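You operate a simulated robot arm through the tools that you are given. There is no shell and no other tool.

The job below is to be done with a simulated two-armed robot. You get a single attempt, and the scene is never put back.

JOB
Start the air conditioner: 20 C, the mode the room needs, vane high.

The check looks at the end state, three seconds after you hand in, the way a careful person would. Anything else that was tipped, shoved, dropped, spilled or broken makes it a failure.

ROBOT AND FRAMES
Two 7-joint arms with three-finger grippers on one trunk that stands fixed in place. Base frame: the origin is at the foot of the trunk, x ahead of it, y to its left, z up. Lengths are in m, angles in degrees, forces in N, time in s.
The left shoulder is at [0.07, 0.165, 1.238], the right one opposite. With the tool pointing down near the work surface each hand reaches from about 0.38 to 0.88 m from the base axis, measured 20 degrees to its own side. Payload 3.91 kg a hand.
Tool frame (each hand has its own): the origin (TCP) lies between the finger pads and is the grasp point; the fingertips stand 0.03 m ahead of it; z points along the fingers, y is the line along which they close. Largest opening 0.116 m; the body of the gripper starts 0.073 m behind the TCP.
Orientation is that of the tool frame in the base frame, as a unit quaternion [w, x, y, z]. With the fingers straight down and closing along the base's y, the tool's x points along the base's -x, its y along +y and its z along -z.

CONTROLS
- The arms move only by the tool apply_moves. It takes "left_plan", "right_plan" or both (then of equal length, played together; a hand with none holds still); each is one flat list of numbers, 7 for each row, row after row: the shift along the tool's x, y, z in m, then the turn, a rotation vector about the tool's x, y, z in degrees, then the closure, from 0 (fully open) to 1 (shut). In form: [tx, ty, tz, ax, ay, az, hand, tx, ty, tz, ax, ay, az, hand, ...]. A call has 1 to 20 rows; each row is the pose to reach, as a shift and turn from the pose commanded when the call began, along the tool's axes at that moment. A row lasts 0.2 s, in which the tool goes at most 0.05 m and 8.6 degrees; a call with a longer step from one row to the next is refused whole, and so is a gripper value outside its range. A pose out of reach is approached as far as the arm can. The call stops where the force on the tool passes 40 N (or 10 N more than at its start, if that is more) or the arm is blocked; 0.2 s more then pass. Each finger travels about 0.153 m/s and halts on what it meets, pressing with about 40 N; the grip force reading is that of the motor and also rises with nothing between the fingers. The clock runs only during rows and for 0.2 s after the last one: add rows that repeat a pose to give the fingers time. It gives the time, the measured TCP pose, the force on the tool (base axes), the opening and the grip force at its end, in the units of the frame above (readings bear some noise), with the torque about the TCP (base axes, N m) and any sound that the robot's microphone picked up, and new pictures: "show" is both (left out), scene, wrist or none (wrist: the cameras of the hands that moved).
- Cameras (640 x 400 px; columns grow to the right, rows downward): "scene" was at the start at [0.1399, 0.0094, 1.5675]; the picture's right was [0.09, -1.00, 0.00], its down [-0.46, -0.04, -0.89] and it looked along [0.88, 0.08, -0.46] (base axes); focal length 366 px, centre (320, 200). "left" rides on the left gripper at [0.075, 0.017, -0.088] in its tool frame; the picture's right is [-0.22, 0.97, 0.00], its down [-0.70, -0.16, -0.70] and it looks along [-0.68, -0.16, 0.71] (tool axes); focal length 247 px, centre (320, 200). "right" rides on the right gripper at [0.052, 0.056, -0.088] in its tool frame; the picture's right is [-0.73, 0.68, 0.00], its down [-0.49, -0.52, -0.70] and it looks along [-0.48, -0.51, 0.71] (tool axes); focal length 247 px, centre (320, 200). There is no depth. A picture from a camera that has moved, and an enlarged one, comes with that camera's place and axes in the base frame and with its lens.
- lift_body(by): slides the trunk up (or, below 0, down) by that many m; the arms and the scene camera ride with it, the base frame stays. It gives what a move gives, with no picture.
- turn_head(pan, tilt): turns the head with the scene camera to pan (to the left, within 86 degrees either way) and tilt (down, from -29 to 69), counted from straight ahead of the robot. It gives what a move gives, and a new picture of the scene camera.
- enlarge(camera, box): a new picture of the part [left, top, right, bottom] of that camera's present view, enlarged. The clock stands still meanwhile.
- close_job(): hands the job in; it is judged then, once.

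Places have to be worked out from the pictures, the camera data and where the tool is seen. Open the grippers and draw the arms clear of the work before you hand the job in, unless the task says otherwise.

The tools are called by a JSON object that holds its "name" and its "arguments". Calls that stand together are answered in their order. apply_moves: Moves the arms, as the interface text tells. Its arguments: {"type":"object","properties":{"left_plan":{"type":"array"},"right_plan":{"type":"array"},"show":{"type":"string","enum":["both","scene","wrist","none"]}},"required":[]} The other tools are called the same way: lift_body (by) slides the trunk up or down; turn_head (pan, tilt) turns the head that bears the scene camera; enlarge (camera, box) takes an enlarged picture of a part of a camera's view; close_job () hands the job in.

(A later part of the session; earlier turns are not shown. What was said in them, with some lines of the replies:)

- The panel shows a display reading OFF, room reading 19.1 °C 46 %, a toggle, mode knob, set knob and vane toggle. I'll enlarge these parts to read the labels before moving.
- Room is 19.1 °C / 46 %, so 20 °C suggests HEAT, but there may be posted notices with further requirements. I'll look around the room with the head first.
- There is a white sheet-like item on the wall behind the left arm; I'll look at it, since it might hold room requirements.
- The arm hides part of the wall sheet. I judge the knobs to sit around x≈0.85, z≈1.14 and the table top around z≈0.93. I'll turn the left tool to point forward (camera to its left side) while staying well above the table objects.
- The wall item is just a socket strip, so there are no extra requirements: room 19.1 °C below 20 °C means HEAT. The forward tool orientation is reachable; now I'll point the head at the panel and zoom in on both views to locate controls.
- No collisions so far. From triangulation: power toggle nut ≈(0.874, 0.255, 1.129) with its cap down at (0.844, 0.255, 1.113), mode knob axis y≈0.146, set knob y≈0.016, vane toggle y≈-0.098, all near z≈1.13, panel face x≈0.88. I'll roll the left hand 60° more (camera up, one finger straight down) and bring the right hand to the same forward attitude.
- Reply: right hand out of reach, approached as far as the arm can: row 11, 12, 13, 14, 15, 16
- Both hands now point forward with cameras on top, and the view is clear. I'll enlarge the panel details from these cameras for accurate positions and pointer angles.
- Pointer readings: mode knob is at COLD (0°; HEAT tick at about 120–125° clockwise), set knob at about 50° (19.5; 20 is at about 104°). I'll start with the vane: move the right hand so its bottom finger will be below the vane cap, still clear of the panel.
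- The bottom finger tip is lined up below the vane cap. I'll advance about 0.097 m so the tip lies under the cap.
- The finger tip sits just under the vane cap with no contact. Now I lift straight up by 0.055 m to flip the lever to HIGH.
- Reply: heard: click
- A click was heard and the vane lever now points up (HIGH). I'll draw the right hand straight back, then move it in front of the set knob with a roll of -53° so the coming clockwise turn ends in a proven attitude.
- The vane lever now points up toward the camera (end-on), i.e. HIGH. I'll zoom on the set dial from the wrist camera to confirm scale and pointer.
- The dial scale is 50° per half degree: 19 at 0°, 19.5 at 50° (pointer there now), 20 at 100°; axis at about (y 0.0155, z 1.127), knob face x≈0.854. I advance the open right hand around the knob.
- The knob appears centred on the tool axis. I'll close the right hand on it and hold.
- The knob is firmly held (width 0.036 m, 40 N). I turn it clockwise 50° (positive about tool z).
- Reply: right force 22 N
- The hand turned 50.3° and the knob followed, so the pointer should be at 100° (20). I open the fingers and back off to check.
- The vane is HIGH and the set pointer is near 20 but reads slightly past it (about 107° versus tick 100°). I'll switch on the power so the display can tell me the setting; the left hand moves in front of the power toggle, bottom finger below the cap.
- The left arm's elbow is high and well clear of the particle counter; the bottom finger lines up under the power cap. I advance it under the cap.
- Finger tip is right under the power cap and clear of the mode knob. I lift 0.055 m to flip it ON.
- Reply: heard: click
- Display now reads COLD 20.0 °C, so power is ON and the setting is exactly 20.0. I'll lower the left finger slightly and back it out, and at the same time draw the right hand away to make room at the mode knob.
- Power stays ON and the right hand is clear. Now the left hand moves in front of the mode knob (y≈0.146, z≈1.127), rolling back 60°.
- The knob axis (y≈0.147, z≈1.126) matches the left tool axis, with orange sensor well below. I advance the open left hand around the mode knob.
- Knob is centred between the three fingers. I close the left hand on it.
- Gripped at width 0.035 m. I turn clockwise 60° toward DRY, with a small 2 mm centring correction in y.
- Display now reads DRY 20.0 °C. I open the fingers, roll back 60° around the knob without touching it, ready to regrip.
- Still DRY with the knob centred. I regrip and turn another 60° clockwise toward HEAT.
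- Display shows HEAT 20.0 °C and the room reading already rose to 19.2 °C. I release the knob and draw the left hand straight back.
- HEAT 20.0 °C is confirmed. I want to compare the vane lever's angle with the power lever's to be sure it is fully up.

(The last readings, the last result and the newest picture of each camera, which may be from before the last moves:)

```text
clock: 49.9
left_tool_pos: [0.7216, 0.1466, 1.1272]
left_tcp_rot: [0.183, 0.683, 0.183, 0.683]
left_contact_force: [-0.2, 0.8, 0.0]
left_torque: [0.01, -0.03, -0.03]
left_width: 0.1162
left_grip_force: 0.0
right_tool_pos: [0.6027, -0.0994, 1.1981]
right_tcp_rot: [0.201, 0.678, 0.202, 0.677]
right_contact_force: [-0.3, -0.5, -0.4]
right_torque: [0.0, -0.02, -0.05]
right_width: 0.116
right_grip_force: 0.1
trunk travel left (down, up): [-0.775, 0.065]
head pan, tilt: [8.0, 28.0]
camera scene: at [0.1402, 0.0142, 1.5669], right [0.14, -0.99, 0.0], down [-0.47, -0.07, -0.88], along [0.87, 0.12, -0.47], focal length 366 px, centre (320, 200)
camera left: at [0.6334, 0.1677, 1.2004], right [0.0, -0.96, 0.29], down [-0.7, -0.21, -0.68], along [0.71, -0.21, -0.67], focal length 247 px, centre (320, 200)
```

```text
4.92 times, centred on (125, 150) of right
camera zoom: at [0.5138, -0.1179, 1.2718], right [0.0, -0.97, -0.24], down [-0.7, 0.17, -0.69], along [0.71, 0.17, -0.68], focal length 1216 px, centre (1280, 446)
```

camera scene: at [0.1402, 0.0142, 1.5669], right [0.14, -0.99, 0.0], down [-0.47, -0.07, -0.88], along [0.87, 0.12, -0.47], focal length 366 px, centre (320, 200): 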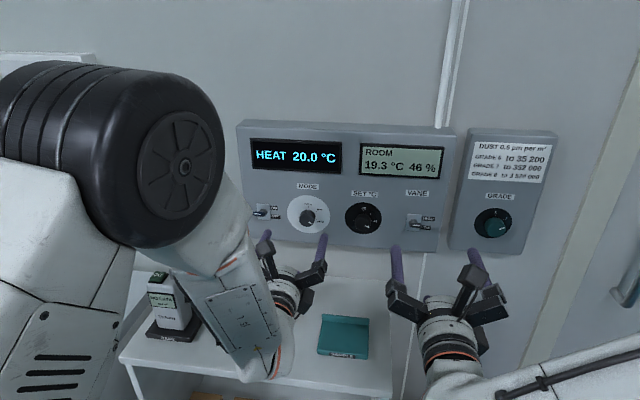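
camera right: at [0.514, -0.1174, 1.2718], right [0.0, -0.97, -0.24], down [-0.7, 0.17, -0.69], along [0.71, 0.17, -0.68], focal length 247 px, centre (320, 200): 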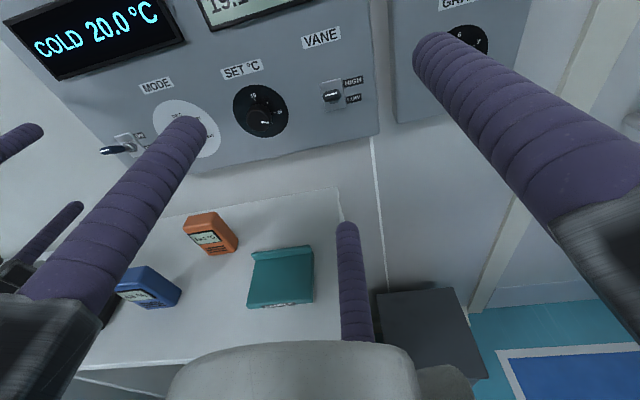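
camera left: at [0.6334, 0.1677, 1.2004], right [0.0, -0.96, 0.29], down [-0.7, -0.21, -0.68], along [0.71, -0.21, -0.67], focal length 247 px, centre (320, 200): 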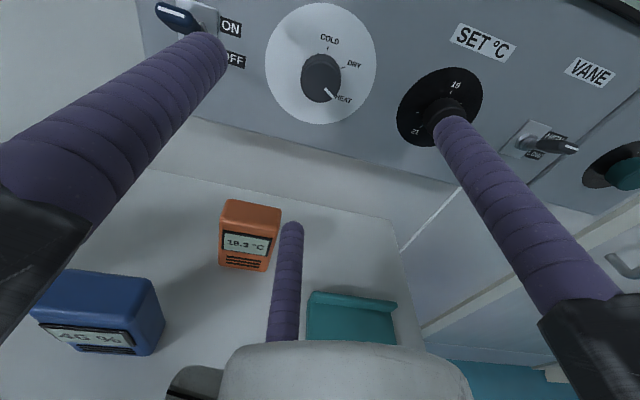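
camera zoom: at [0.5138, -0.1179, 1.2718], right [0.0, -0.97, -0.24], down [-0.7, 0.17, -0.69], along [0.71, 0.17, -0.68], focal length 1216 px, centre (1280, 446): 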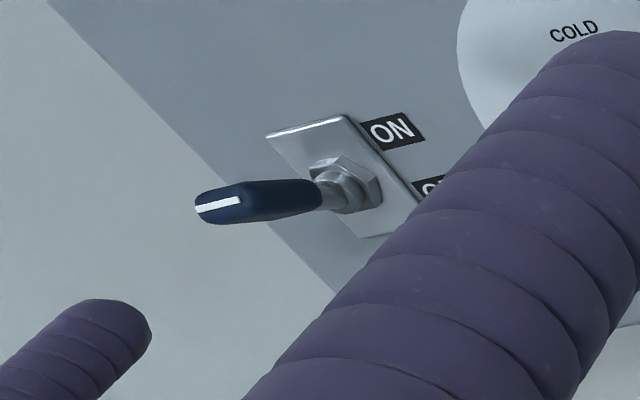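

Both levers sit at the same upward angle (~25°), so vane is HIGH and power ON. Now I retract the left arm up and back to its earlier clear position, and the right arm back a little too.

{"name": "apply_moves", "arguments": {"left_plan": [0.026, 0.015, -0.01, 0, 0, 0, 0, 0.052, 0.03, -0.03, 0, 0, 0, 0, 0.076, 0.015, -0.055, 0, 0, 0, 0, 0.1, -0.01, -0.08, 0, 0, 0, 0, 0.122, -0.035, -0.1, 0, 0, 0, 0, 0.142, -0.06, -0.12, 0, 0, 0, 0, 0.142, -0.06, -0.12, 0, 0, 0, 0], "right_plan": [0, 0, -0.01, 0, 0, 0, 0, 0, 0, -0.02, 0, 0, 0, 0, 0, 0, -0.03, 0, 0, 0, 0, 0, 0, -0.04, 0, 0, 0, 0, 0, 0, -0.05, 0, 0, 0, 0, 0, 0, -0.06, 0, 0, 0, 0, 0, 0, -0.06, 0, 0, 0, 0], "show": "both"}}

{"name": "enlarge", "arguments": {"camera": "scene", "box": [230, 120, 450, 250]}}

{"name": "enlarge", "arguments": {"camera": "scene", "box": [100, 250, 400, 390]}}

```text
clock: 51.5
left_tool_pos: [0.6017, 0.2665, 1.2181]
left_tcp_rot: [0.182, 0.684, 0.183, 0.683]
left_contact_force: [0.4, 0.0, -0.2]
left_torque: [0.0, -0.03, 0.06]
left_width: 0.116
left_grip_force: 0.0
right_tool_pos: [0.5525, -0.0966, 1.1965]
right_tcp_rot: [0.2, 0.678, 0.201, 0.678]
right_contact_force: [-0.2, -0.4, 0.2]
right_torque: [0.02, 0.0, 0.0]
right_width: 0.116
right_grip_force: 0.0
right hand out of reach, approached as far as the arm can: row 5, 6, 7
trunk travel left (down, up): [-0.775, 0.065]
head pan, tilt: [8.0, 28.0]
camera scene: at [0.1397, 0.0128, 1.5669], right [0.14, -0.99, 0.0], down [-0.47, -0.06, -0.88], along [0.87, 0.12, -0.47], focal length 366 px, centre (320, 200)
camera right: at [0.4645, -0.1151, 1.2715], right [0.0, -0.97, -0.24], down [-0.7, 0.17, -0.69], along [0.71, 0.17, -0.68], focal length 247 px, centre (320, 200)
camera left: at [0.5142, 0.2892, 1.2934], right [0.0, -0.96, 0.29], down [-0.7, -0.21, -0.68], along [0.71, -0.21, -0.67], focal length 247 px, centre (320, 200)
```

scene: 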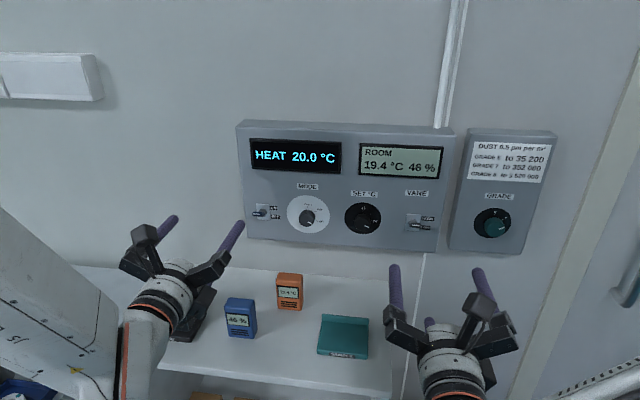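
right: 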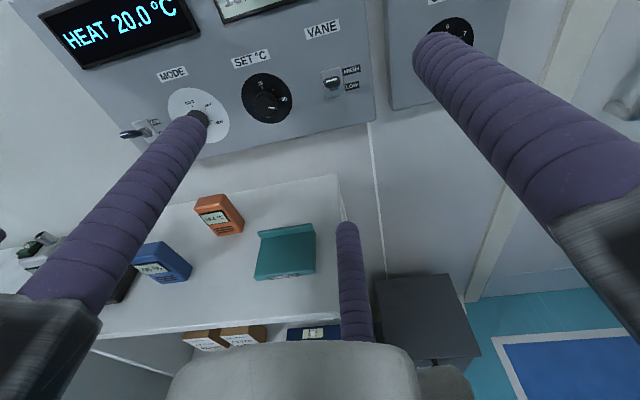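
left: 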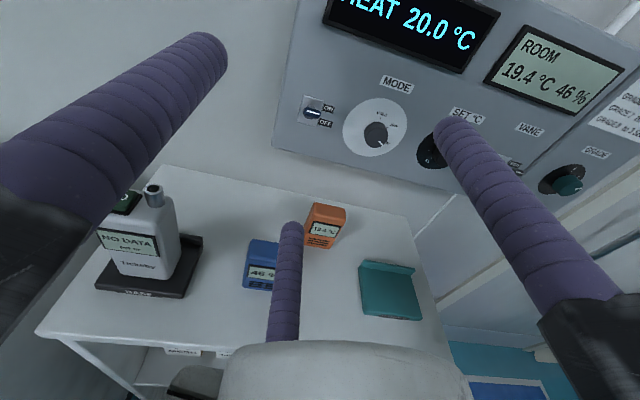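

```text
2.91 times, centred on (340, 185) of scene
camera zoom: at [0.1397, 0.0128, 1.5669], right [0.14, -0.99, 0.0], down [-0.47, -0.06, -0.88], along [0.87, 0.12, -0.47], focal length 1064 px, centre (262, 244)
```

zoom: 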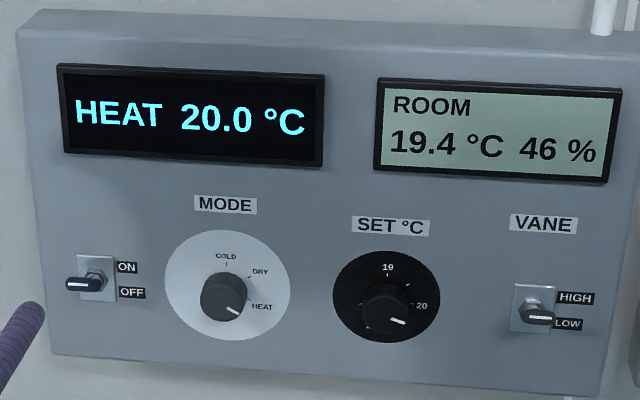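

```text
2.13 times, centred on (250, 320) of scene
camera zoom: at [0.1397, 0.0128, 1.5669], right [0.14, -0.99, 0.0], down [-0.47, -0.06, -0.88], along [0.87, 0.12, -0.47], focal length 780 px, centre (469, -56)
```

zoom: 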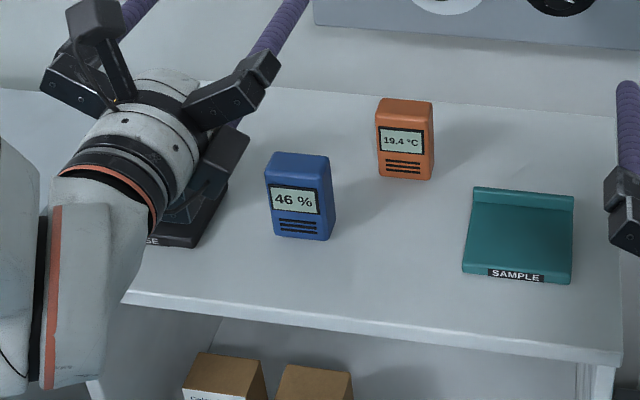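

The unit shows HEAT 20.0 °C with power ON and the vane lever up at HIGH, and the room is warming (19.4 °C). The table objects are undisturbed and both grippers are open and clear, so I hand in the job.

{"name": "close_job", "arguments": {}}

```text
The job is handed in.
```

The air conditioner is on: its display reads HEAT 20.0 °C, and the vane lever is up at HIGH. I've handed the job in.

- **Mode:** I chose HEAT because the room was at 19.1 °C, below the 20 °C asked for. It had warmed to 19.4 °C by the time I handed in.
- **Set temperature:** the knob's pointer looks slightly past the 20 mark by my camera estimate, but the display reads exactly 20.0 °C.
- **Vane:** the display doesn't show the vane. I judged it from the click when the lever flipped and from its angle, which matches the power lever's ON position.
- **Surroundings:** nothing on the table was touched or moved. Both grippers are open and drawn back from the panel.
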